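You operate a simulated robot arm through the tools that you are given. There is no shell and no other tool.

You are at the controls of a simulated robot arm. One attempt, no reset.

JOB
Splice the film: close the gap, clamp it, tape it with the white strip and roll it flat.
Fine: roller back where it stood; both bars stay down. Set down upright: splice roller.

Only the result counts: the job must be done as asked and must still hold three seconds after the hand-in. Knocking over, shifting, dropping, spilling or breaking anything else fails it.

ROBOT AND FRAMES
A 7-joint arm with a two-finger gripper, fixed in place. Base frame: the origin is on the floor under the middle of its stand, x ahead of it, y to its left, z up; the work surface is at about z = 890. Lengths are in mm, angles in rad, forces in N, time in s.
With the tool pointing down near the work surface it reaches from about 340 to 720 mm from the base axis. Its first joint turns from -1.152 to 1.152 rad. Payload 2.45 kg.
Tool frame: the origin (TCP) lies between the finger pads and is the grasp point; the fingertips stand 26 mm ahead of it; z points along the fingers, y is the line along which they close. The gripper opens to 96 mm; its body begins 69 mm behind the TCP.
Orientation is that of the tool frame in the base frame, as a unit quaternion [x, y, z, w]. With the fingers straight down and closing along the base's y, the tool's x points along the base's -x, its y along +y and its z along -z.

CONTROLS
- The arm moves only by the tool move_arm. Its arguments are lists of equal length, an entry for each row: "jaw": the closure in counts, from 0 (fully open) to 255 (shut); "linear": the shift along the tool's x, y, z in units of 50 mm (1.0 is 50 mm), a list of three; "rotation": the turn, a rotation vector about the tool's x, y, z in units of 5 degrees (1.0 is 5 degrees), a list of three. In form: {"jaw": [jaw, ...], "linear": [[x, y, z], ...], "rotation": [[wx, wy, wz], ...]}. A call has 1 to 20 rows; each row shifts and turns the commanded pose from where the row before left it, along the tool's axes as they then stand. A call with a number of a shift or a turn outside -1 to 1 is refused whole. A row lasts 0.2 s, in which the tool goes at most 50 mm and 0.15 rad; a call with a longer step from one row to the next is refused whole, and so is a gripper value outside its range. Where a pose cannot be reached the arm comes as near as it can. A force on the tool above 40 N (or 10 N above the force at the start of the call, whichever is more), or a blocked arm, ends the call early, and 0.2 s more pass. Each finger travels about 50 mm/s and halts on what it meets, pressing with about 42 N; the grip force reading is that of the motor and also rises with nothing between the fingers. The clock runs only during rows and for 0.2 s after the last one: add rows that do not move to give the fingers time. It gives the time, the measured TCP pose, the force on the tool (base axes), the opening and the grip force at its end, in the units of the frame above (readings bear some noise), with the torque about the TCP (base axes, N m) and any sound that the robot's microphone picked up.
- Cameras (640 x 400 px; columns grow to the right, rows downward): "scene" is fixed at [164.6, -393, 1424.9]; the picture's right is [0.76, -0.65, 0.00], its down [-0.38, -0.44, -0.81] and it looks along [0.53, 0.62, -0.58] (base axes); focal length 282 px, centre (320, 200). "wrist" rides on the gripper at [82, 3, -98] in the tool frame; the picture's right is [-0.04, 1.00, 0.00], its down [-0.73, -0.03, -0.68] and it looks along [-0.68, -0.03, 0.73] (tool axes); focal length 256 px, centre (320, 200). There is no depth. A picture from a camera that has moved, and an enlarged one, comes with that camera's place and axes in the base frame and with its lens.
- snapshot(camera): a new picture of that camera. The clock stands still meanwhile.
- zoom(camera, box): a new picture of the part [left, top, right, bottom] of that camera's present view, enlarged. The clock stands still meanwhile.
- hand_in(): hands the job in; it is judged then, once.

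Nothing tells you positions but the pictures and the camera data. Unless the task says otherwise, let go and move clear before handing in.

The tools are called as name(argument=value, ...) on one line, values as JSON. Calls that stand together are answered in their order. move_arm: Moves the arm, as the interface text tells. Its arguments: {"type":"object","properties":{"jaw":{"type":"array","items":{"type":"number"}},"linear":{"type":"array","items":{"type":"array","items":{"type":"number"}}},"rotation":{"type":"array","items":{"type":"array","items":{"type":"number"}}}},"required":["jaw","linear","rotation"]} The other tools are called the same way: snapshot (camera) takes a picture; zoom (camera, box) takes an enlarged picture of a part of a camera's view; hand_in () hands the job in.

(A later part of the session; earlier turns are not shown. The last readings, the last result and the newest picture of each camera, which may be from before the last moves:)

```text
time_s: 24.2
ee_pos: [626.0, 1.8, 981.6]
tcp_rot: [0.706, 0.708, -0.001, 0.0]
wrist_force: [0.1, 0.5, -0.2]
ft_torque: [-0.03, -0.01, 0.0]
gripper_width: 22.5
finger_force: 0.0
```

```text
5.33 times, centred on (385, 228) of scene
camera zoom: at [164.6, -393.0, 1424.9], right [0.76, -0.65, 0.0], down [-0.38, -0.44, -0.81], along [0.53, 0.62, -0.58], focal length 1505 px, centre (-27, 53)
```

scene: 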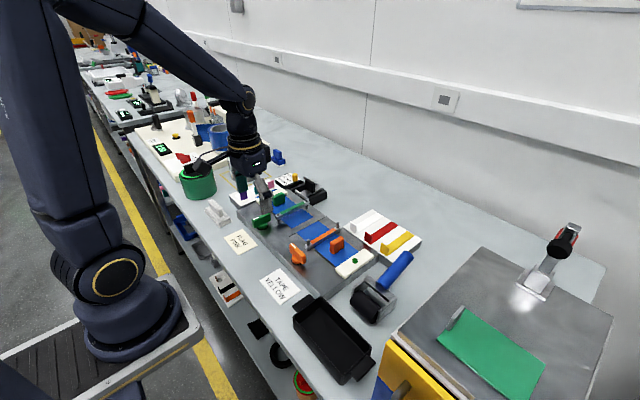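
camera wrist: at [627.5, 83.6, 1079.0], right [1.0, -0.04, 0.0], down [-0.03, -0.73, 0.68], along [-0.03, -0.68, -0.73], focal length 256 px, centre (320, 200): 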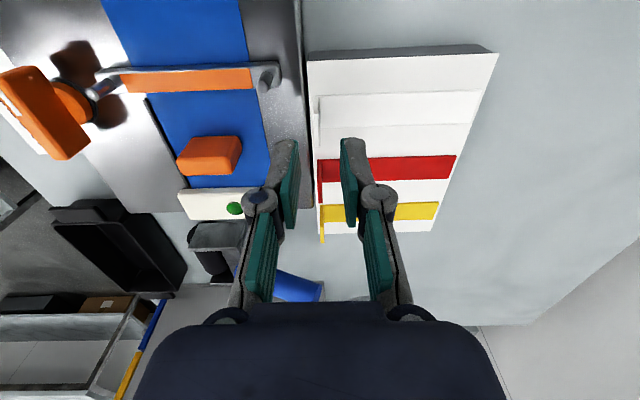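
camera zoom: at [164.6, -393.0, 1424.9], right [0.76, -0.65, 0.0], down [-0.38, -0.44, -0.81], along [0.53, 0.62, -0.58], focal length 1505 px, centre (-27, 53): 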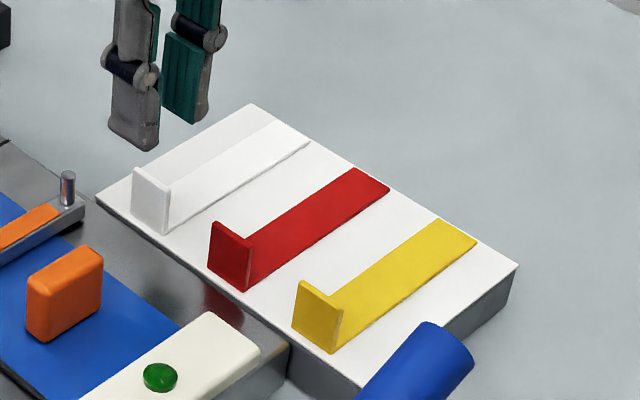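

The tab sits at about x=623, y≈−2. I'll shift slightly and descend partway, then check again.

move_arm(jaw=[195, 195, 195], linear=[[-0.08, -0.06, 0.3], [0, 0, 0.3], [0, 0, 0]], rotation=[[0, 0, 0], [0, 0, 0], [0, 0, 0]])

zoom(camera="wrist", box=[230, 40, 430, 200])

zoom(camera="scene", box=[335, 190, 415, 250])

```text
time_s: 25.0
ee_pos: [621.4, -0.9, 951.6]
tcp_rot: [0.708, 0.707, 0.0, 0.0]
wrist_force: [-0.2, -0.4, -0.2]
ft_torque: [-0.03, 0.02, 0.01]
gripper_width: 22.4
finger_force: 0.1
```

```text
2.50 times, centred on (330, 120) of wrist
camera zoom: at [624.6, 80.2, 1049.2], right [1.0, -0.04, 0.0], down [-0.03, -0.73, 0.68], along [-0.03, -0.68, -0.73], focal length 640 px, centre (295, 400)
```

zoom: 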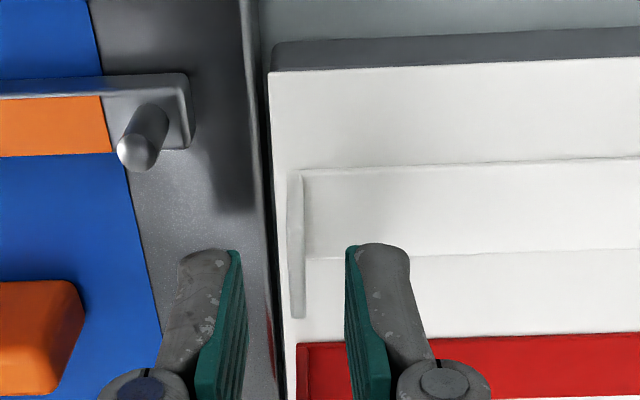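

```text
6.67 times, centred on (375, 220) of scene
camera zoom: at [164.6, -393.0, 1424.9], right [0.76, -0.65, 0.0], down [-0.38, -0.44, -0.81], along [0.53, 0.62, -0.58], focal length 1882 px, centre (-47, 67)
```

zoom: 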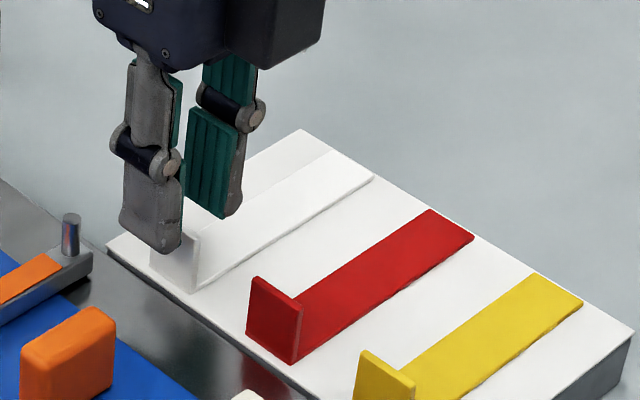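

Well aligned. Descending to z≈920 and closing on the white tab.

move_arm(jaw=[195, 195, 195, 215, 235, 255, 255, 255], linear=[[0, 0, 0.3], [0, 0, 0.32], [0, 0, 0], [0, 0, 0], [0, 0, 0], [0, 0, 0], [0, 0, 0], [0, 0, 0]], rotation=[[0, 0, 0], [0, 0, 0], [0, 0, 0], [0, 0, 0], [0, 0, 0], [0, 0, 0], [0, 0, 0], [0, 0, 0]])

zoom(camera="wrist", box=[230, 40, 430, 200])

zoom(camera="scene", box=[335, 190, 415, 250])

```text
time_s: 26.8
ee_pos: [622.7, -1.8, 920.4]
tcp_rot: [0.707, 0.707, -0.001, 0.0]
wrist_force: [-0.2, 0.1, 0.7]
ft_torque: [0.01, 0.01, 0.01]
gripper_width: 6.1
finger_force: 31.3
```

```text
2.50 times, centred on (330, 120) of wrist
camera zoom: at [624.8, 79.8, 1018.5], right [1.0, -0.04, 0.0], down [-0.03, -0.73, 0.68], along [-0.03, -0.68, -0.73], focal length 640 px, centre (295, 400)
```

zoom: 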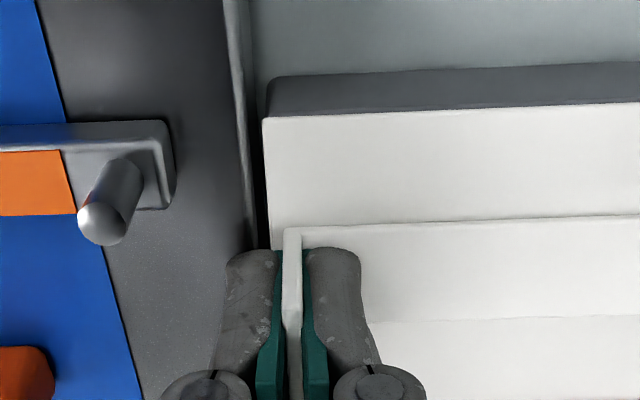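

```text
6.67 times, centred on (375, 220) of scene
camera zoom: at [164.6, -393.0, 1424.9], right [0.76, -0.65, 0.0], down [-0.38, -0.44, -0.81], along [0.53, 0.62, -0.58], focal length 1882 px, centre (-47, 67)
```

zoom: 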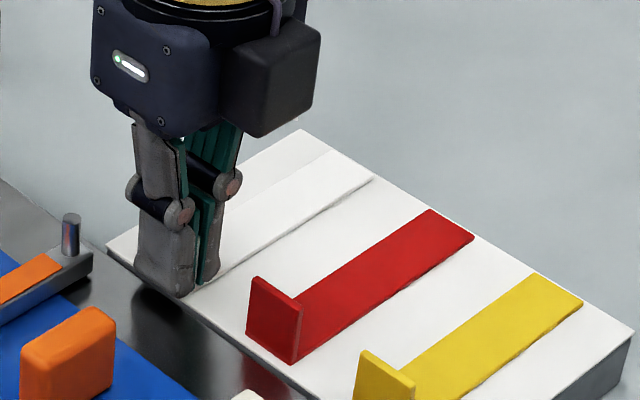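

The white tab is held (about 6 mm thick). Lifting straight up and checking that the strip came along.

move_arm(jaw=[255, 255, 255, 255, 255], linear=[[0, 0, -0.2], [0, 0, -0.4], [0, 0, -0.6], [0, 0, -0.6], [0, 0, 0]], rotation=[[0, 0, 0], [0, 0, 0], [0, 0, 0], [0, 0, 0], [0, 0, 0]])

snapshot(camera="wrist")

zoom(camera="scene", box=[325, 160, 425, 235])

```text
time_s: 28.0
ee_pos: [622.3, -1.4, 1009.8]
tcp_rot: [0.707, 0.707, 0.001, 0.0]
wrist_force: [0.6, -1.0, 0.2]
ft_torque: [-0.01, -0.03, -0.01]
gripper_width: 6.1
finger_force: 31.0
```

```text
taken
camera wrist: at [624.9, 80.4, 1109.1], right [1.0, -0.04, 0.0], down [-0.03, -0.73, 0.68], along [-0.03, -0.68, -0.73], focal length 256 px, centre (320, 200)
```

wrist: 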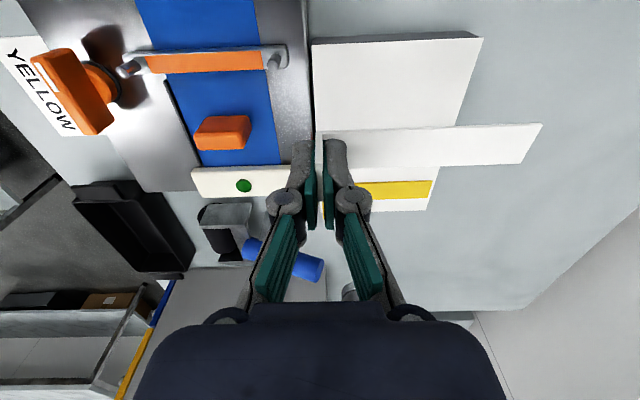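

```text
5.33 times, centred on (375, 198) of scene
camera zoom: at [164.6, -393.0, 1424.9], right [0.76, -0.65, 0.0], down [-0.38, -0.44, -0.81], along [0.53, 0.62, -0.58], focal length 1505 px, centre (27, 213)
```

zoom: 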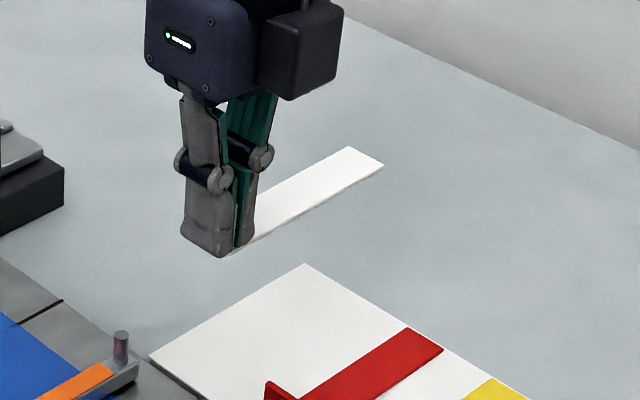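

The strip is held level. I'll carry it over the seam (tab at about x=474, y=101) and check alignment while high.

move_arm(jaw=[255, 255, 255, 255, 255, 255, 255], linear=[[0.41, -0.592, 0], [0.41, -0.592, 0], [0.41, -0.592, 0], [0.41, -0.592, 0], [0.41, -0.592, 0], [0, 0, 0.6], [0, 0, 0]], rotation=[[0, 0, 0], [0, 0, 0], [0, 0, 0], [0, 0, 0], [0, 0, 0], [0, 0, 0], [0, 0, 0]])

snapshot(camera="wrist")

zoom(camera="wrist", box=[280, 20, 580, 220])

zoom(camera="scene", box=[255, 180, 355, 255])

```text
time_s: 29.6
ee_pos: [473.2, 101.5, 980.7]
tcp_rot: [0.707, 0.707, 0.0, 0.0]
wrist_force: [0.6, 0.7, -0.5]
ft_torque: [-0.02, -0.02, 0.0]
gripper_width: 5.7
finger_force: 31.2
```

```text
taken
camera wrist: at [476.0, 183.5, 1078.1], right [1.0, -0.04, 0.0], down [-0.03, -0.73, 0.68], along [-0.03, -0.68, -0.73], focal length 256 px, centre (320, 200)
```

wrist: 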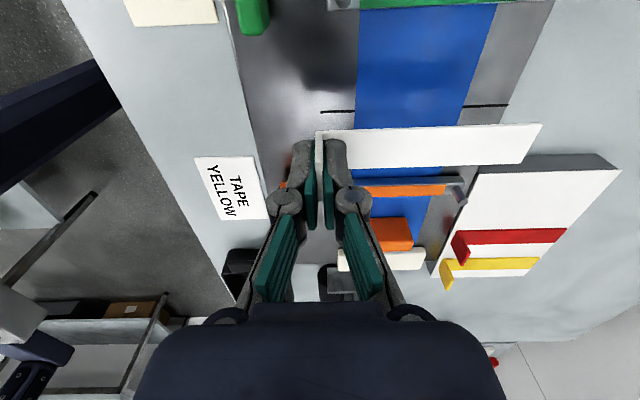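

```text
2.00 times, centred on (430, 120) of wrist
camera zoom: at [476.0, 183.5, 1078.1], right [1.0, -0.04, 0.0], down [-0.03, -0.73, 0.68], along [-0.03, -0.68, -0.73], focal length 512 px, centre (100, 360)
```

zoom: 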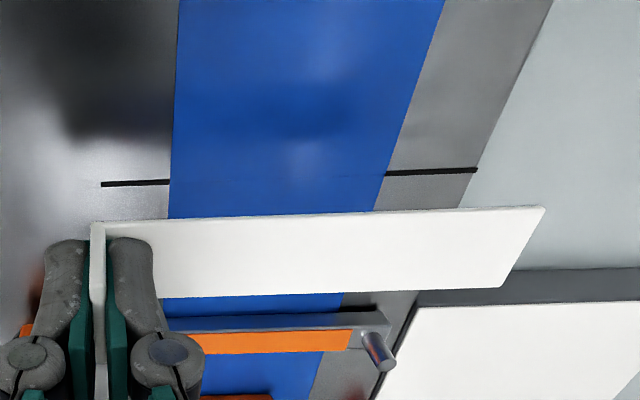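

```text
5.33 times, centred on (305, 218) of scene
camera zoom: at [164.6, -393.0, 1424.9], right [0.76, -0.65, 0.0], down [-0.38, -0.44, -0.81], along [0.53, 0.62, -0.58], focal length 1505 px, centre (400, 107)
```

zoom: 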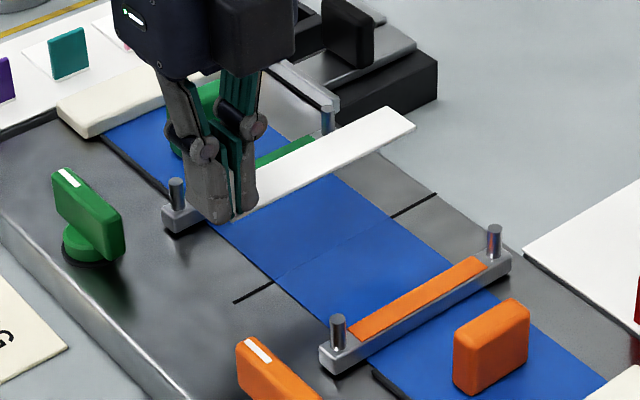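

The strip is 1 mm high in y relative to the seam (y≈99.6); I'll correct that while lowering to just above the film.

move_arm(jaw=[255, 255, 255, 255], linear=[[-0.02, 0, 0.4], [0, 0, 0.4], [0, 0, 0.2], [0, 0, 0]], rotation=[[0, 0, 0], [0, 0, 0], [0, 0, 0], [0, 0, 0]])

zoom(camera="wrist", box=[280, 20, 580, 220])

zoom(camera="scene", box=[275, 190, 355, 250])

```text
time_s: 30.6
ee_pos: [475.5, 100.0, 929.9]
tcp_rot: [0.707, 0.707, -0.001, 0.0]
wrist_force: [-0.1, 0.1, 0.0]
ft_torque: [-0.02, 0.0, 0.0]
gripper_width: 5.9
finger_force: 31.2
```

```text
2.00 times, centred on (430, 120) of wrist
camera zoom: at [477.4, 181.7, 1028.5], right [1.0, -0.04, 0.0], down [-0.03, -0.73, 0.68], along [-0.03, -0.68, -0.73], focal length 512 px, centre (100, 360)
```

zoom: 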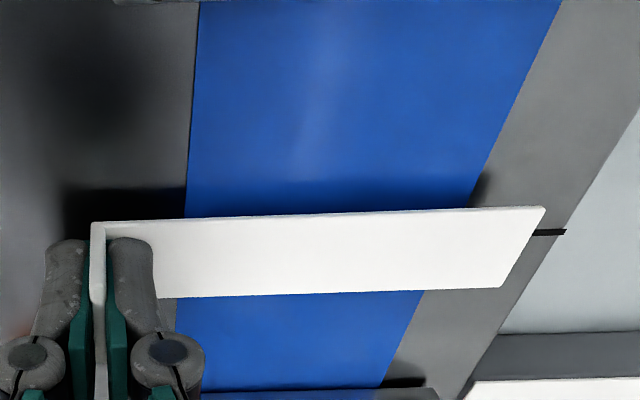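

```text
6.67 times, centred on (315, 220) of scene
camera zoom: at [164.6, -393.0, 1424.9], right [0.76, -0.65, 0.0], down [-0.38, -0.44, -0.81], along [0.53, 0.62, -0.58], focal length 1882 px, centre (353, 67)
```

zoom: 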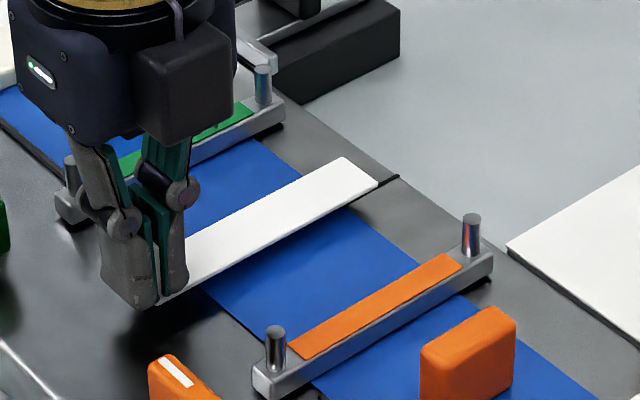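

Alignment is within about a millimetre. Now lowering in small steps, feeling for contact.

move_arm(jaw=[255, 255, 255, 255], linear=[[0.01, 0, 0.03], [0, 0, 0.03], [0, 0, 0.02], [0, 0, 0]], rotation=[[0, 0, 0], [0, 0, 0], [0, 0, 0], [0, 0, 0]])

zoom(camera="scene", box=[275, 190, 355, 250])

```text
time_s: 31.6
ee_pos: [475.1, 100.2, 926.5]
tcp_rot: [0.707, 0.707, 0.001, 0.001]
wrist_force: [-0.1, 0.6, -1.0]
ft_torque: [0.0, 0.02, 0.0]
gripper_width: 6.1
finger_force: 31.0
```

```text
6.67 times, centred on (315, 220) of scene
camera zoom: at [164.6, -393.0, 1424.9], right [0.76, -0.65, 0.0], down [-0.38, -0.44, -0.81], along [0.53, 0.62, -0.58], focal length 1882 px, centre (353, 67)
```

zoom: 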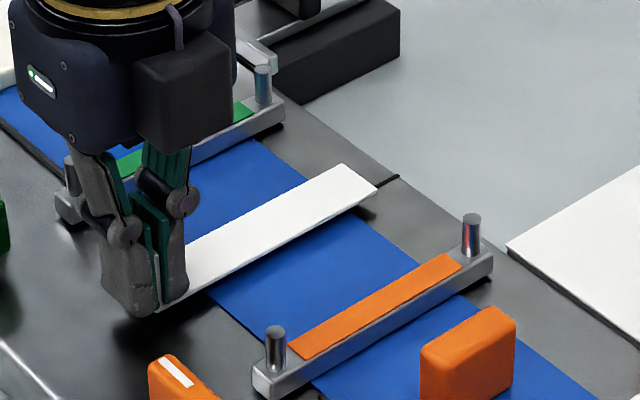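

move_arm(jaw=[255, 255, 255], linear=[[0, 0, 0.02], [0, 0, 0.02], [0, 0, 0]], rotation=[[0, 0, 0], [0, 0, 0], [0, 0, 0]])

zoom(camera="scene", box=[285, 200, 345, 245])

```text
time_s: 32.4
ee_pos: [475.2, 99.8, 924.0]
tcp_rot: [0.707, 0.707, 0.0, -0.001]
wrist_force: [0.0, 0.0, -0.1]
ft_torque: [0.02, 0.03, -0.03]
gripper_width: 6.0
finger_force: 31.7
```

```text
8.89 times, centred on (315, 222) of scene
camera zoom: at [164.6, -393.0, 1424.9], right [0.76, -0.65, 0.0], down [-0.38, -0.44, -0.81], along [0.53, 0.62, -0.58], focal length 2509 px, centre (364, 0)
```

zoom: 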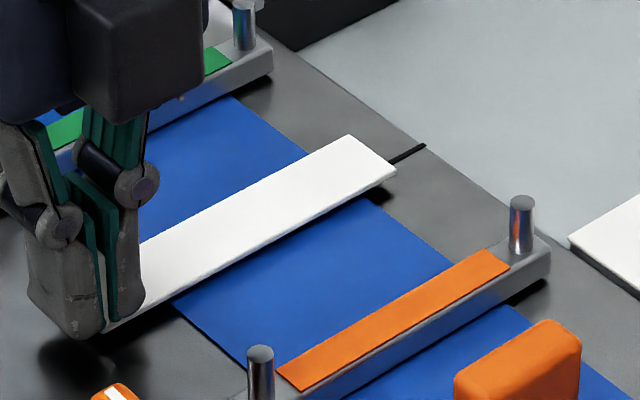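

move_arm(jaw=[255, 255, 255], linear=[[0, 0, 0.02], [0, 0, 0.02], [0, 0, 0]], rotation=[[0, 0, 0], [0, 0, 0], [0, 0, 0]])

zoom(camera="scene", box=[285, 200, 345, 245])

zoom(camera="wrist", box=[280, 20, 580, 220])

```text
time_s: 33.2
ee_pos: [474.6, 100.3, 922.5]
tcp_rot: [0.706, 0.708, 0.0, 0.0]
wrist_force: [0.7, -0.2, 0.3]
ft_torque: [-0.01, 0.01, 0.02]
gripper_width: 6.3
finger_force: 31.3
```

```text
8.89 times, centred on (315, 222) of scene
camera zoom: at [164.6, -393.0, 1424.9], right [0.76, -0.65, 0.0], down [-0.38, -0.44, -0.81], along [0.53, 0.62, -0.58], focal length 2509 px, centre (364, 0)
```

zoom: 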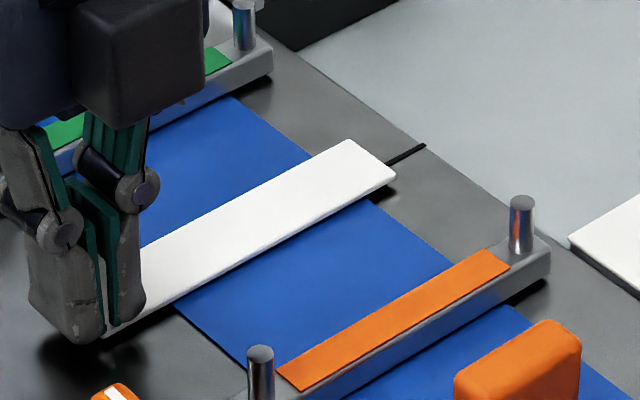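

```text
2.00 times, centred on (430, 120) of wrist
camera zoom: at [477.0, 181.7, 1020.6], right [1.0, -0.04, 0.0], down [-0.03, -0.73, 0.68], along [-0.03, -0.68, -0.73], focal length 512 px, centre (100, 360)
```

zoom: 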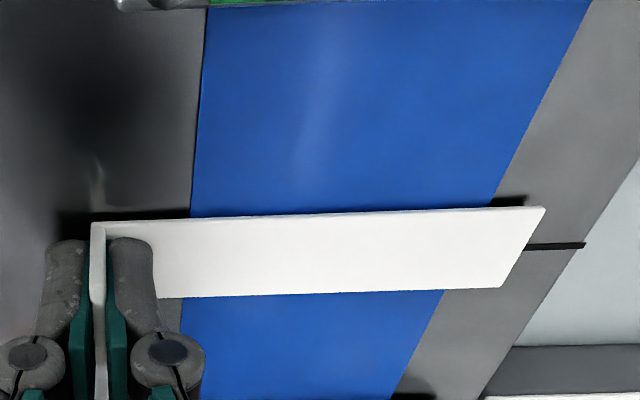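

move_arm(jaw=[255, 255, 255], linear=[[-0.01, 0, 0.015], [0, 0, 0.015], [0, 0, 0]], rotation=[[0, 0, 0], [0, 0, 0], [0, 0, 0]])

zoom(camera="scene", box=[285, 200, 345, 245])

```text
time_s: 34.0
ee_pos: [473.9, 97.7, 919.7]
tcp_rot: [0.707, 0.707, 0.0, -0.001]
wrist_force: [-0.5, 0.3, 0.3]
ft_torque: [0.0, 0.02, 0.0]
gripper_width: 6.2
finger_force: 31.7
```

```text
8.89 times, centred on (315, 222) of scene
camera zoom: at [164.6, -393.0, 1424.9], right [0.76, -0.65, 0.0], down [-0.38, -0.44, -0.81], along [0.53, 0.62, -0.58], focal length 2509 px, centre (364, 0)
```

zoom: 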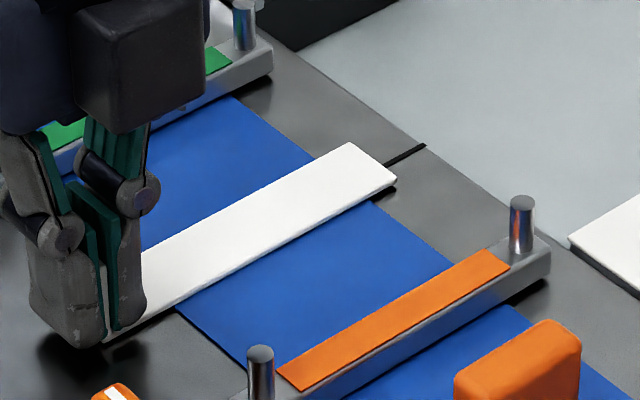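

move_arm(jaw=[255, 255, 255], linear=[[0, 0, 0.01], [0, 0, 0.01], [0, 0, 0]], rotation=[[0, 0, 0], [0, 0, 0], [0, 0, 0]])

zoom(camera="scene", box=[285, 200, 345, 245])

zoom(camera="wrist", box=[480, 80, 600, 180])

```text
time_s: 34.8
ee_pos: [474.4, 99.1, 919.5]
tcp_rot: [0.707, 0.708, -0.001, 0.0]
wrist_force: [-4.1, 0.3, 12.1]
ft_torque: [0.03, -0.02, 0.0]
gripper_width: 6.0
finger_force: 30.9
```

```text
8.89 times, centred on (315, 222) of scene
camera zoom: at [164.3, -393.0, 1424.9], right [0.76, -0.65, 0.0], down [-0.38, -0.44, -0.82], along [0.53, 0.62, -0.58], focal length 2509 px, centre (364, 0)
```

zoom: 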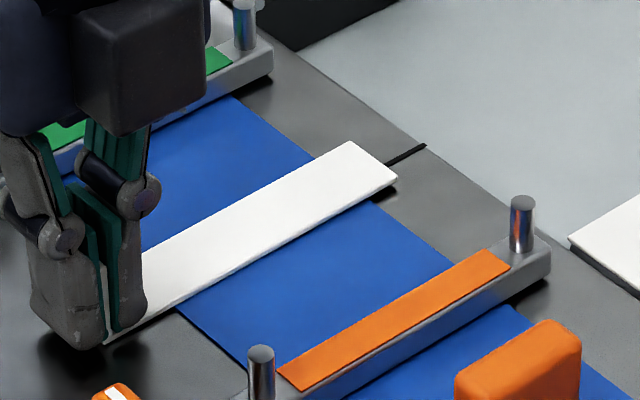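

```text
4.00 times, centred on (540, 130) of wrist
camera zoom: at [477.0, 181.3, 1018.5], right [1.0, -0.04, 0.0], down [-0.03, -0.73, 0.68], along [-0.03, -0.68, -0.73], focal length 1024 px, centre (-560, 480)
```

zoom: 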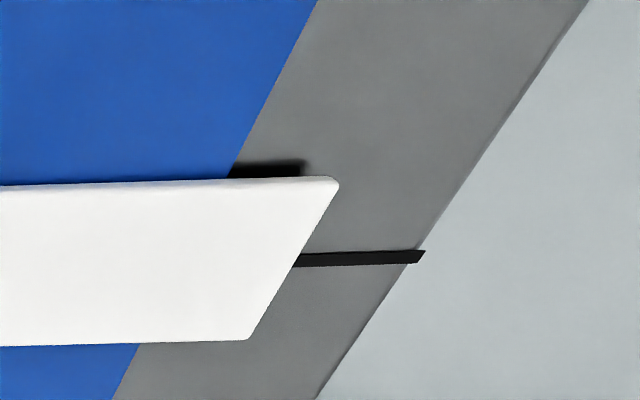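

Contact is felt at 12 N and the strip is centred on the seam. I'll open gently and lift clear.

move_arm(jaw=[245, 230, 205, 195, 195, 195, 195, 195], linear=[[0, 0, 0], [0, 0, 0], [0, 0, 0], [0, 0, 0], [0, 0, -0.3], [0, 0, -0.7], [0, 0, -0.7], [0, 0, 0]], rotation=[[0, 0, 0], [0, 0, 0], [0, 0, 0], [0, 0, 0], [0, 0, 0], [0, 0, 0], [0, 0, 0], [0, 0, 0]])

zoom(camera="scene", box=[275, 190, 355, 250])

snapshot(camera="wrist")

```text
time_s: 36.6
ee_pos: [476.0, 99.9, 1003.6]
tcp_rot: [0.707, 0.707, 0.0, 0.0]
wrist_force: [0.0, 1.1, -0.3]
ft_torque: [-0.01, -0.05, -0.02]
gripper_width: 22.5
finger_force: 0.2
```

```text
6.67 times, centred on (315, 220) of scene
camera zoom: at [164.6, -393.0, 1424.9], right [0.76, -0.65, 0.0], down [-0.38, -0.44, -0.81], along [0.53, 0.62, -0.58], focal length 1882 px, centre (353, 67)
```

zoom: 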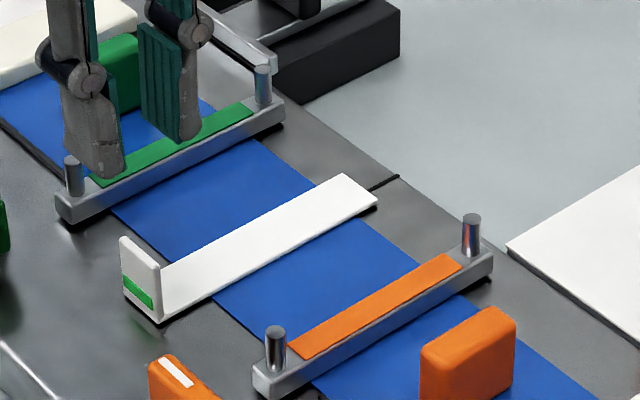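

```text
taken
camera wrist: at [477.3, 181.1, 1102.9], right [1.0, -0.04, 0.0], down [-0.03, -0.73, 0.68], along [-0.03, -0.68, -0.73], focal length 256 px, centre (320, 200)
```

wrist: 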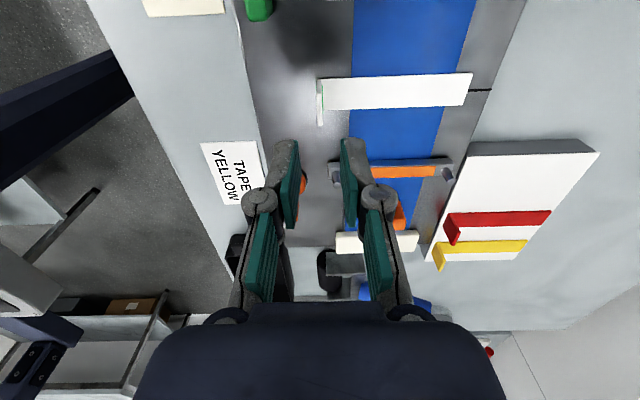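

The strip lies on the seam and its tab shows a green mark. Now I'll move over toward the roller, turning the tool back to close along y.

move_arm(jaw=[150, 100, 50, 0, 0, 0, 0, 0, 0, 0, 0, 0, 0, 0, 0, 0, 0, 0, 0, 0], linear=[[0, 0, -0.9], [-0.7125, -0.19, 0], [-0.7125, -0.19, 0], [-0.7125, -0.19, 0], [-0.7125, -0.19, 0], [-0.7125, -0.19, 0], [-0.7125, -0.19, 0], [-0.7125, -0.19, 0], [-0.7125, -0.19, 0], [0, 0, 0], [0, 0, 0], [0, 0, 0], [0, 0, 0], [0, 0, 0], [0, 0, 0], [0, 0, 0], [0, 0, 0], [0, 0, 0], [0, 0, 0], [0, 0, 0]], rotation=[[0, 0, 0], [0, 0, 0], [0, 0, 0], [0, 0, 0], [0, 0, 0], [0, 0, 0], [0, 0, 0], [0, 0, 0], [0, 0, 0], [0, 0, -1], [0, 0, -1], [0, 0, -1], [0, 0, -1], [0, 0, -1], [0, 0, -1], [0, 0, -1], [0, 0, -1], [0, 0, -1], [0, 0, -1], [0, 0, -1]])

move_arm(jaw=[0, 0, 0, 0, 0, 0, 0, 0], linear=[[0, 0, 0], [0, 0, 0], [0, 0, 0], [0, 0, 0], [0, 0, 0], [0, 0, 0], [0, 0, 0], [0, 0, 0]], rotation=[[0, 0, -1], [0, 0, -1], [0, 0, -1], [0, 0, -1], [0, 0, -1], [0, 0, -1], [0, 0, -1], [0, 0, 0]])

snapshot(camera="wrist")

zoom(camera="scene", box=[330, 240, 430, 330])

```text
time_s: 40.8
ee_pos: [399.3, -186.2, 1050.0]
tcp_rot: [0.3, 0.954, 0.0, 0.0]
wrist_force: [-0.7, 0.8, -0.5]
ft_torque: [-0.03, 0.04, 0.01]
gripper_width: 96.4
finger_force: 0.0
```

```text
time_s: 42.6
ee_pos: [399.0, -185.3, 1050.4]
tcp_rot: [-0.001, 1.0, 0.0, 0.0]
wrist_force: [-0.2, -0.4, -0.2]
ft_torque: [0.0, -0.01, 0.01]
gripper_width: 95.8
finger_force: 0.1
```

```text
taken
camera wrist: at [316.5, -182.1, 1148.3], right [0.04, 1.0, 0.0], down [0.73, -0.03, 0.68], along [0.68, -0.03, -0.73], focal length 256 px, centre (320, 200)
```

wrist: 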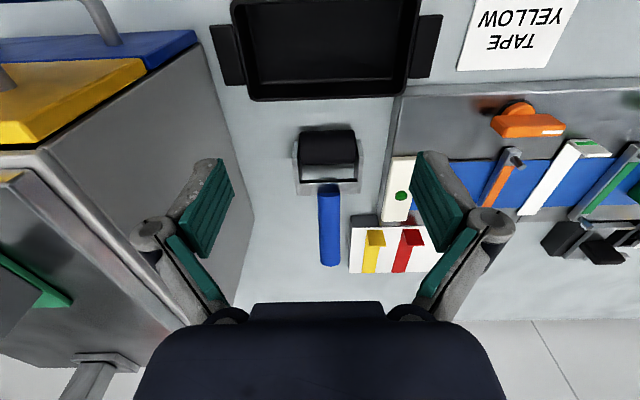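

```text
4.44 times, centred on (380, 285) of scene
camera zoom: at [164.6, -393.0, 1424.9], right [0.76, -0.65, 0.0], down [-0.38, -0.44, -0.81], along [0.53, 0.62, -0.58], focal length 1254 px, centre (53, -178)
```

zoom: 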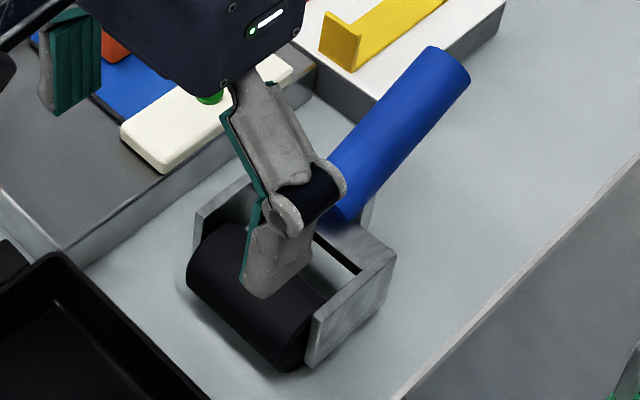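

zoom(camera="wrist", box=[255, 100, 415, 290])

move_arm(jaw=[0, 0, 0, 0], linear=[[0, 0, -0.8], [0, 0, -0.8], [0, 0, -0.8], [0, 0, 0]], rotation=[[0, 0, 0], [0, 0, 0], [0, 0, 0], [0, 0, 0]])

zoom(camera="scene", box=[330, 240, 430, 330])

zoom(camera="wrist", box=[235, 60, 395, 250])

```text
2.11 times, centred on (335, 195) of wrist
camera zoom: at [316.5, -182.1, 1148.3], right [0.04, 1.0, 0.0], down [0.73, -0.03, 0.68], along [0.68, -0.03, -0.73], focal length 539 px, centre (288, 210)
```

zoom: 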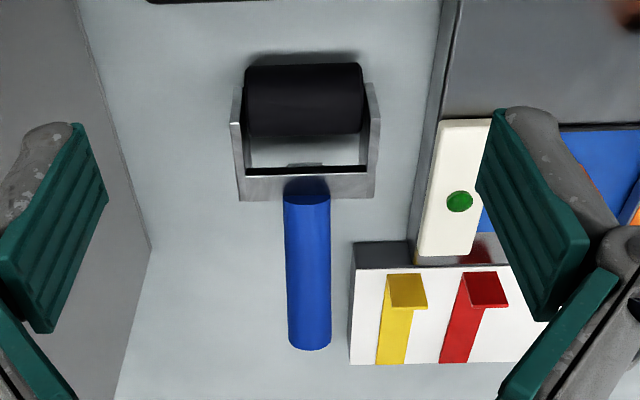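

```text
time_s: 43.6
ee_pos: [398.1, -186.4, 1171.3]
tcp_rot: [-0.001, 1.0, 0.0, 0.0]
wrist_force: [-0.1, -0.8, -0.4]
ft_torque: [-0.02, 0.0, 0.0]
gripper_width: 96.1
finger_force: 0.1
```

```text
4.44 times, centred on (380, 285) of scene
camera zoom: at [164.6, -393.0, 1424.9], right [0.76, -0.65, 0.0], down [-0.38, -0.44, -0.81], along [0.53, 0.62, -0.58], focal length 1254 px, centre (53, -178)
```

zoom: 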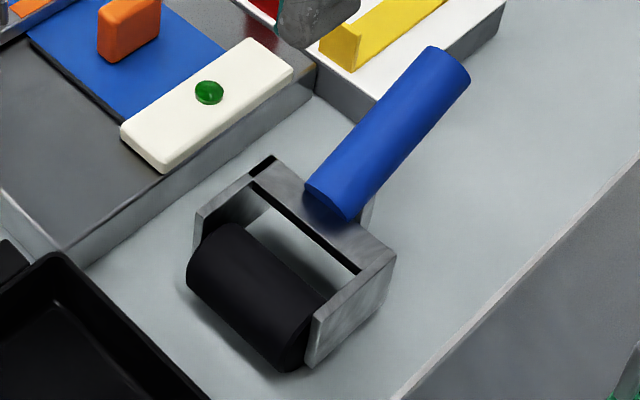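

```text
2.11 times, centred on (315, 155) of wrist
camera zoom: at [316.3, -182.0, 1269.1], right [0.04, 1.0, 0.0], down [0.73, -0.03, 0.68], along [0.68, -0.03, -0.73], focal length 539 px, centre (330, 295)
```

zoom: 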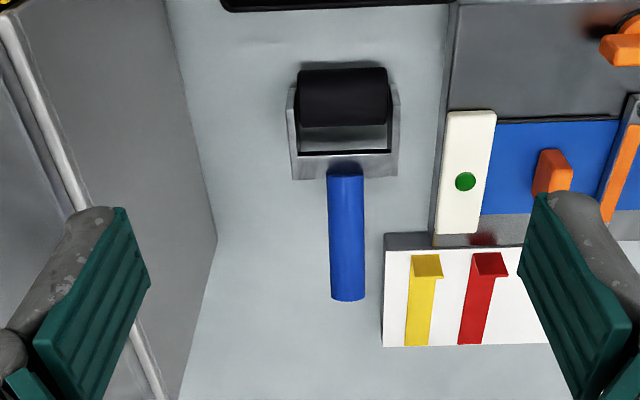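

The roller's handle runs from about (527, −179, 909) up to (617, −180, 950), diameter ≈27 mm, with the roller cylinder centred near (482, −180). I'll hover above the handle close to the frame.

move_arm(jaw=[125, 125, 125, 125, 125, 125, 125], linear=[[-0.5, 0.02, 0.57], [-0.5, 0.02, 0.57], [-0.5, 0.02, 0.57], [-0.5, 0.02, 0.57], [-0.5, 0.02, 0.57], [-0.5, 0.02, 0.57], [0, 0, 0]], rotation=[[0, 0, 0], [0, 0, 0], [0, 0, 0], [0, 0, 0], [0, 0, 0], [0, 0, 0], [0, 0, 0]])

snapshot(camera="wrist")

zoom(camera="scene", box=[320, 220, 440, 330])

```text
time_s: 45.2
ee_pos: [549.4, -180.3, 998.7]
tcp_rot: [-0.001, 1.0, 0.001, -0.001]
wrist_force: [-0.2, 0.5, -0.5]
ft_torque: [0.0, -0.04, -0.03]
gripper_width: 49.0
finger_force: 0.1
```

```text
taken
camera wrist: at [466.9, -176.7, 1096.5], right [0.04, 1.0, 0.0], down [0.73, -0.03, 0.68], along [0.68, -0.03, -0.73], focal length 256 px, centre (320, 200)
```

wrist: 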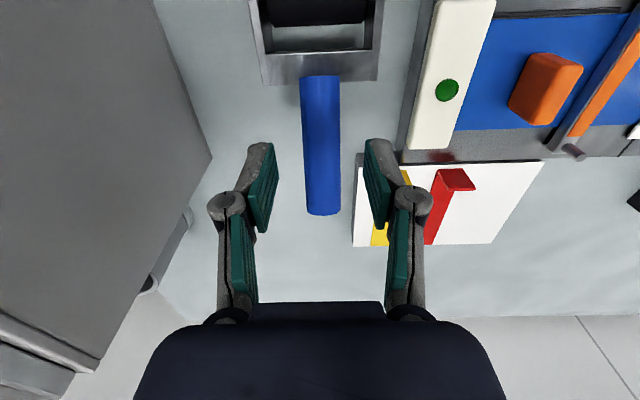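

```text
3.64 times, centred on (380, 275) of scene
camera zoom: at [164.6, -393.0, 1424.9], right [0.76, -0.65, 0.0], down [-0.38, -0.44, -0.81], along [0.53, 0.62, -0.58], focal length 1026 px, centre (102, -73)
```

zoom: 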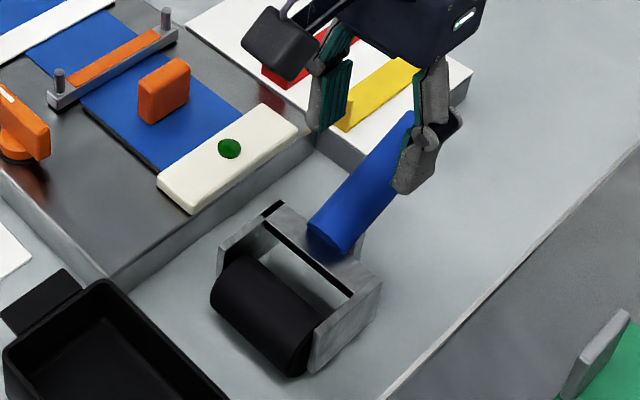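

The handle is centred between the fingers. Descending to its axis height (z≈921) at x≈553, then closing.

move_arm(jaw=[125, 125, 125, 125, 125], linear=[[-0.08, 0, 0.4], [0, 0, 0.4], [0, 0, 0.4], [0, 0, 0.35], [0, 0, 0]], rotation=[[0, 0, 0], [0, 0, 0], [0, 0, 0], [0, 0, 0], [0, 0, 0]])

snapshot(camera="wrist")

zoom(camera="scene", box=[340, 230, 420, 310])

```text
time_s: 46.4
ee_pos: [552.9, -180.0, 921.2]
tcp_rot: [0.0, 1.0, 0.001, 0.0]
wrist_force: [-0.1, -0.2, 1.0]
ft_torque: [-0.01, -0.04, 0.01]
gripper_width: 48.8
finger_force: 0.0
```

```text
taken
camera wrist: at [470.8, -176.4, 1019.3], right [0.04, 1.0, 0.0], down [0.73, -0.03, 0.68], along [0.68, -0.03, -0.73], focal length 256 px, centre (320, 200)
```

wrist: 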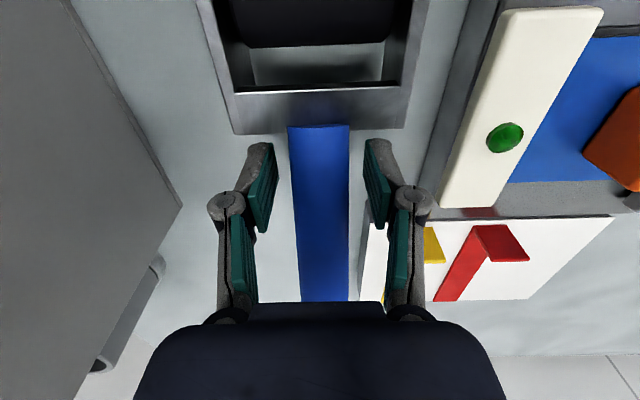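

```text
5.00 times, centred on (380, 270) of scene
camera zoom: at [164.6, -393.0, 1424.9], right [0.76, -0.65, 0.0], down [-0.38, -0.44, -0.81], along [0.53, 0.62, -0.58], focal length 1411 px, centre (20, -150)
```

zoom: 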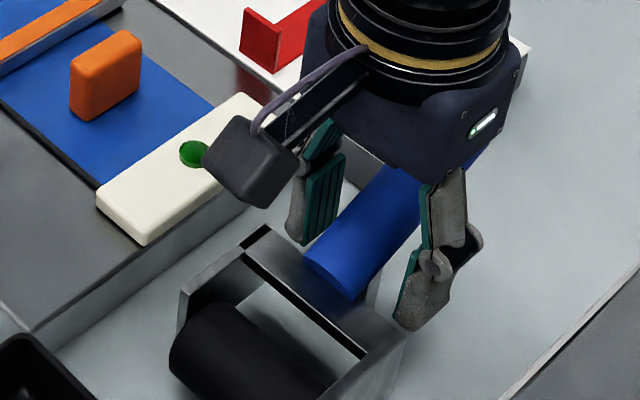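

move_arm(jaw=[150, 175, 200, 230, 255, 255, 255], linear=[[0, 0, 0], [0, 0, 0], [0, 0, 0], [0, 0, 0], [0, 0, 0], [0, 0, 0], [0, 0, 0]], rotation=[[0, 0, 0], [0, 0, 0], [0, 0, 0], [0, 0, 0], [0, 0, 0], [0, 0, 0], [0, 0, 0]])

snapshot(camera="wrist")

zoom(camera="scene", box=[340, 230, 420, 310])

```text
time_s: 48.0
ee_pos: [553.8, -179.6, 920.7]
tcp_rot: [0.0, 1.0, 0.0, 0.0]
wrist_force: [-0.9, 1.7, 0.2]
ft_torque: [0.07, -0.02, -0.02]
gripper_width: 25.7
finger_force: 42.3
```

```text
taken
camera wrist: at [470.9, -176.3, 1019.6], right [0.04, 1.0, 0.0], down [0.73, -0.03, 0.68], along [0.68, -0.03, -0.73], focal length 256 px, centre (320, 200)
```

wrist: 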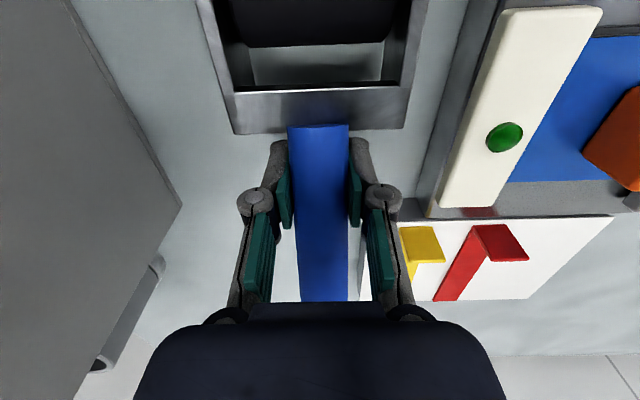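

```text
5.00 times, centred on (380, 270) of scene
camera zoom: at [164.6, -392.9, 1424.9], right [0.76, -0.65, 0.0], down [-0.38, -0.44, -0.81], along [0.53, 0.62, -0.58], focal length 1411 px, centre (20, -150)
```

zoom: 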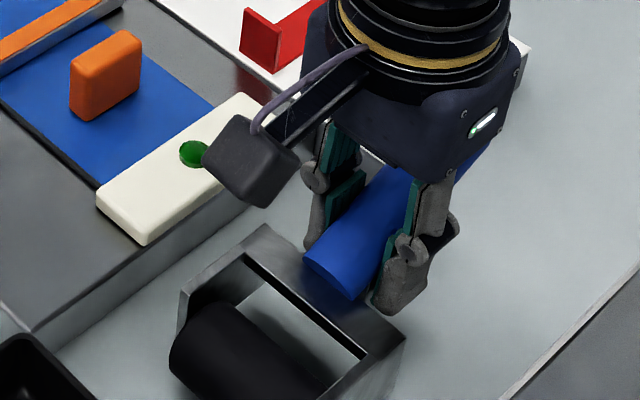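

The handle is gripped (25.7 mm) and the roller hasn't shifted. Lifting slowly and checking for any droop.

move_arm(jaw=[255, 255, 255, 255], linear=[[0, 0, -0.1], [0, 0, -0.2], [0, 0, -0.3], [0, 0, 0]], rotation=[[0, 0, 0], [0, 0, 0], [0, 0, 0], [0, 0, 0]])

snapshot(camera="wrist")

zoom(camera="scene", box=[330, 220, 430, 310])

```text
time_s: 49.0
ee_pos: [552.9, -180.7, 951.0]
tcp_rot: [0.001, 1.0, 0.0, 0.0]
wrist_force: [-0.6, -0.4, -1.9]
ft_torque: [-0.02, -0.05, 0.02]
gripper_width: 26.0
finger_force: 42.2
```

```text
taken
camera wrist: at [470.4, -176.5, 1049.6], right [0.04, 1.0, 0.0], down [0.73, -0.03, 0.68], along [0.68, -0.03, -0.73], focal length 256 px, centre (320, 200)
```

wrist: 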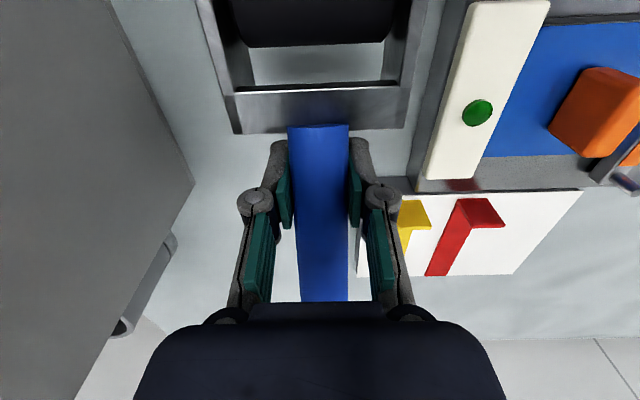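

```text
4.44 times, centred on (380, 265) of scene
camera zoom: at [164.7, -393.0, 1424.9], right [0.76, -0.65, 0.0], down [-0.38, -0.44, -0.81], along [0.53, 0.62, -0.58], focal length 1254 px, centre (53, -89)
```

zoom: 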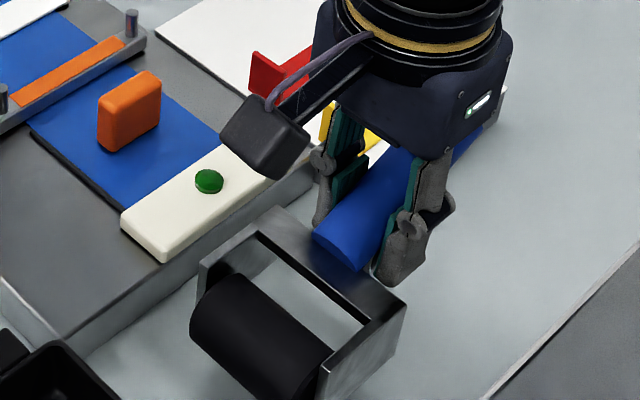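

No droop at all; the roller weighs only about 0.2 kg. I'll raise it and carry it over the strip.

move_arm(jaw=[255, 255, 255, 255, 255, 255, 255, 255, 255, 255, 255], linear=[[0, 0, -0.6], [0, 0, -0.6], [-0.2, 0.7, 0], [-0.2, 0.7, 0], [-0.2, 0.7, 0], [-0.2, 0.7, 0], [-0.2, 0.7, 0], [-0.2, 0.7, 0], [-0.2, 0.7, 0], [-0.2, 0.7, 0], [0, 0, 0]], rotation=[[0, 0, 0], [0, 0, 0], [0, 0, 0], [0, 0, 0], [0, 0, 0], [0, 0, 0], [0, 0, 0], [0, 0, 0], [0, 0, 0], [0, 0, 0], [0, 0, 0]])

snapshot(camera="wrist")

zoom(camera="scene", box=[270, 170, 370, 250])

```text
time_s: 51.4
ee_pos: [632.1, 101.1, 1011.3]
tcp_rot: [0.0, 1.0, 0.0, 0.0]
wrist_force: [-0.6, 0.3, -2.7]
ft_torque: [0.02, -0.07, 0.0]
gripper_width: 25.8
finger_force: 41.7
```

```text
taken
camera wrist: at [549.9, 104.8, 1109.7], right [0.04, 1.0, 0.0], down [0.73, -0.03, 0.68], along [0.68, -0.03, -0.73], focal length 256 px, centre (320, 200)
```

wrist: 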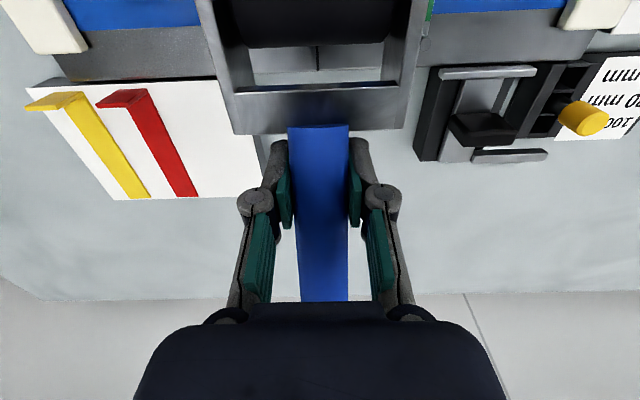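

```text
5.00 times, centred on (320, 210) of scene
camera zoom: at [164.7, -392.9, 1424.9], right [0.76, -0.65, 0.0], down [-0.38, -0.44, -0.81], along [0.53, 0.62, -0.58], focal length 1411 px, centre (320, 150)
```

zoom: 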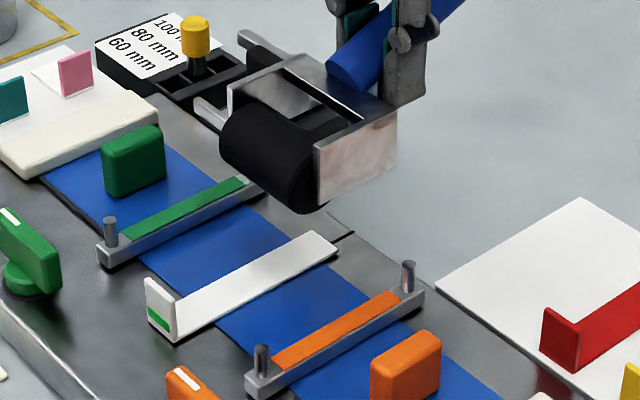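

The roller is centred over the seam. Lowering to just above the strip.

move_arm(jaw=[255, 255, 255, 255], linear=[[0, 0, 0.4], [0, 0, 0.4], [0, 0, 0.16], [0, 0, 0]], rotation=[[0, 0, 0], [0, 0, 0], [0, 0, 0], [0, 0, 0]])

zoom(camera="scene", box=[280, 180, 360, 240])

```text
time_s: 52.4
ee_pos: [632.4, 99.4, 961.5]
tcp_rot: [0.0, 1.0, 0.001, -0.001]
wrist_force: [0.5, -0.3, -2.2]
ft_torque: [0.02, -0.06, 0.0]
gripper_width: 25.8
finger_force: 42.4
```

```text
6.67 times, centred on (320, 210) of scene
camera zoom: at [164.7, -393.0, 1424.9], right [0.76, -0.65, 0.0], down [-0.38, -0.44, -0.81], along [0.53, 0.62, -0.58], focal length 1882 px, centre (320, 133)
```

zoom: 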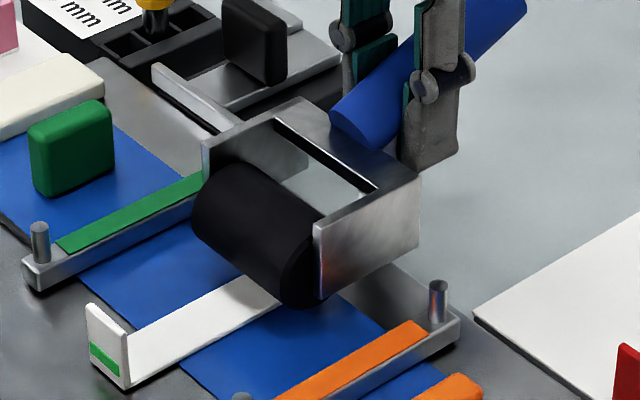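

move_arm(jaw=[255, 255, 255, 255, 255], linear=[[0, 0, 0.04], [0, 0, 0.04], [0, 0, 0.04], [0, 0, 0.04], [0, 0, 0]], rotation=[[0, 0, 0], [0, 0, 0], [0, 0, 0], [0, 0, 0], [0, 0, 0]])

zoom(camera="scene", box=[280, 180, 360, 240])

```text
time_s: 53.6
ee_pos: [632.8, 99.8, 954.8]
tcp_rot: [0.0, 1.0, 0.0, 0.0]
wrist_force: [-0.7, 0.3, -2.0]
ft_torque: [-0.01, -0.08, -0.01]
gripper_width: 26.0
finger_force: 42.2
```

```text
6.67 times, centred on (320, 210) of scene
camera zoom: at [164.7, -393.0, 1424.9], right [0.76, -0.65, 0.0], down [-0.38, -0.44, -0.81], along [0.53, 0.62, -0.58], focal length 1882 px, centre (320, 133)
```

zoom: 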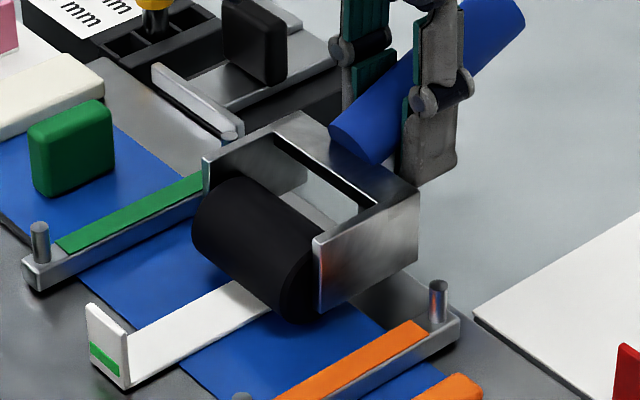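

move_arm(jaw=[255, 255, 255, 255], linear=[[0, 0, 0.02], [0, 0, 0.02], [0, 0, 0.02], [0, 0, 0]], rotation=[[0, 0, 0], [0, 0, 0], [0, 0, 0], [0, 0, 0]])

```text
time_s: 54.6
ee_pos: [632.3, 101.3, 951.2]
tcp_rot: [0.0, 1.0, 0.0, 0.001]
wrist_force: [0.2, 0.0, 15.2]
ft_torque: [-0.01, 1.22, 0.03]
gripper_width: 26.0
finger_force: 42.0
```

Contact: about 17 N on the strip. Checking that the handle hasn't slipped in the grip.

snapshot(camera="wrist")

zoom(camera="scene", box=[280, 180, 360, 240])

```text
taken
camera wrist: at [549.9, 104.2, 1051.3], right [0.04, 1.0, 0.0], down [0.73, -0.03, 0.68], along [0.68, -0.03, -0.73], focal length 256 px, centre (320, 200)
```

wrist: 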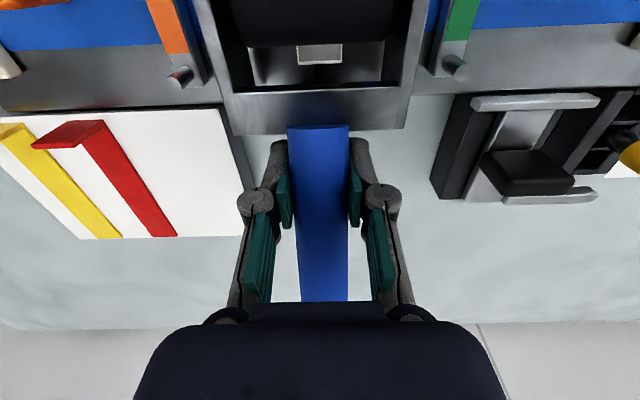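

```text
6.67 times, centred on (320, 210) of scene
camera zoom: at [164.3, -393.0, 1424.9], right [0.76, -0.65, 0.0], down [-0.38, -0.44, -0.82], along [0.53, 0.62, -0.58], focal length 1882 px, centre (320, 133)
```

zoom: 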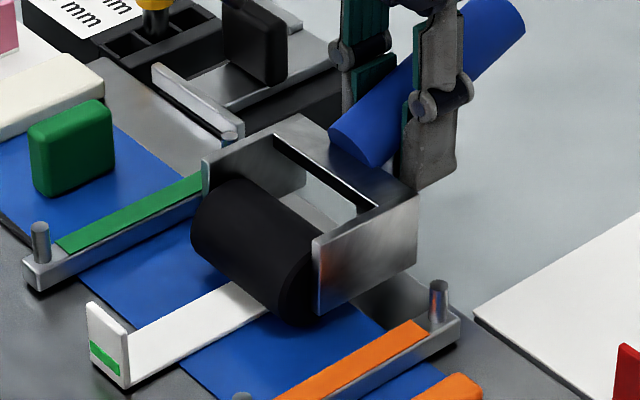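

Grip is firm. Rolling first outward (+x) about 20 mm, gently.

move_arm(jaw=[255, 255, 255, 255, 255, 255], linear=[[-0.08, 0, 0], [-0.08, 0, 0], [-0.08, 0, 0], [-0.08, 0, 0], [-0.08, 0, 0], [0, 0, 0]], rotation=[[0, 0, 0], [0, 0, 0], [0, 0, 0], [0, 0, 0], [0, 0, 0], [0, 0, 0]])

zoom(camera="scene", box=[280, 180, 360, 240])

```text
time_s: 56.0
ee_pos: [652.4, 99.6, 951.4]
tcp_rot: [-0.001, 1.0, -0.001, 0.0]
wrist_force: [-0.1, 0.0, 9.9]
ft_torque: [0.02, 0.85, -0.01]
gripper_width: 25.7
finger_force: 41.8
```

```text
6.67 times, centred on (320, 210) of scene
camera zoom: at [164.4, -393.0, 1424.9], right [0.76, -0.65, 0.0], down [-0.38, -0.44, -0.81], along [0.53, 0.62, -0.58], focal length 1882 px, centre (320, 133)
```

zoom: 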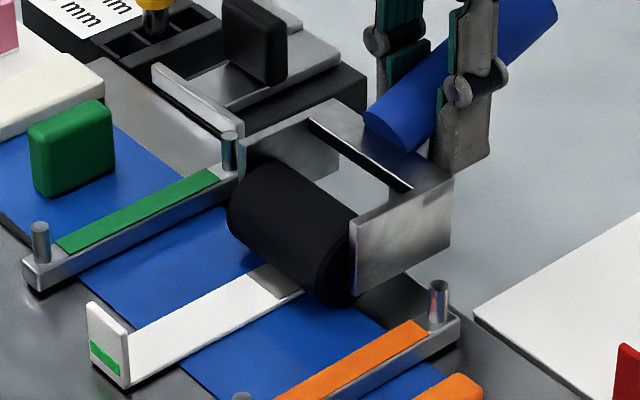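

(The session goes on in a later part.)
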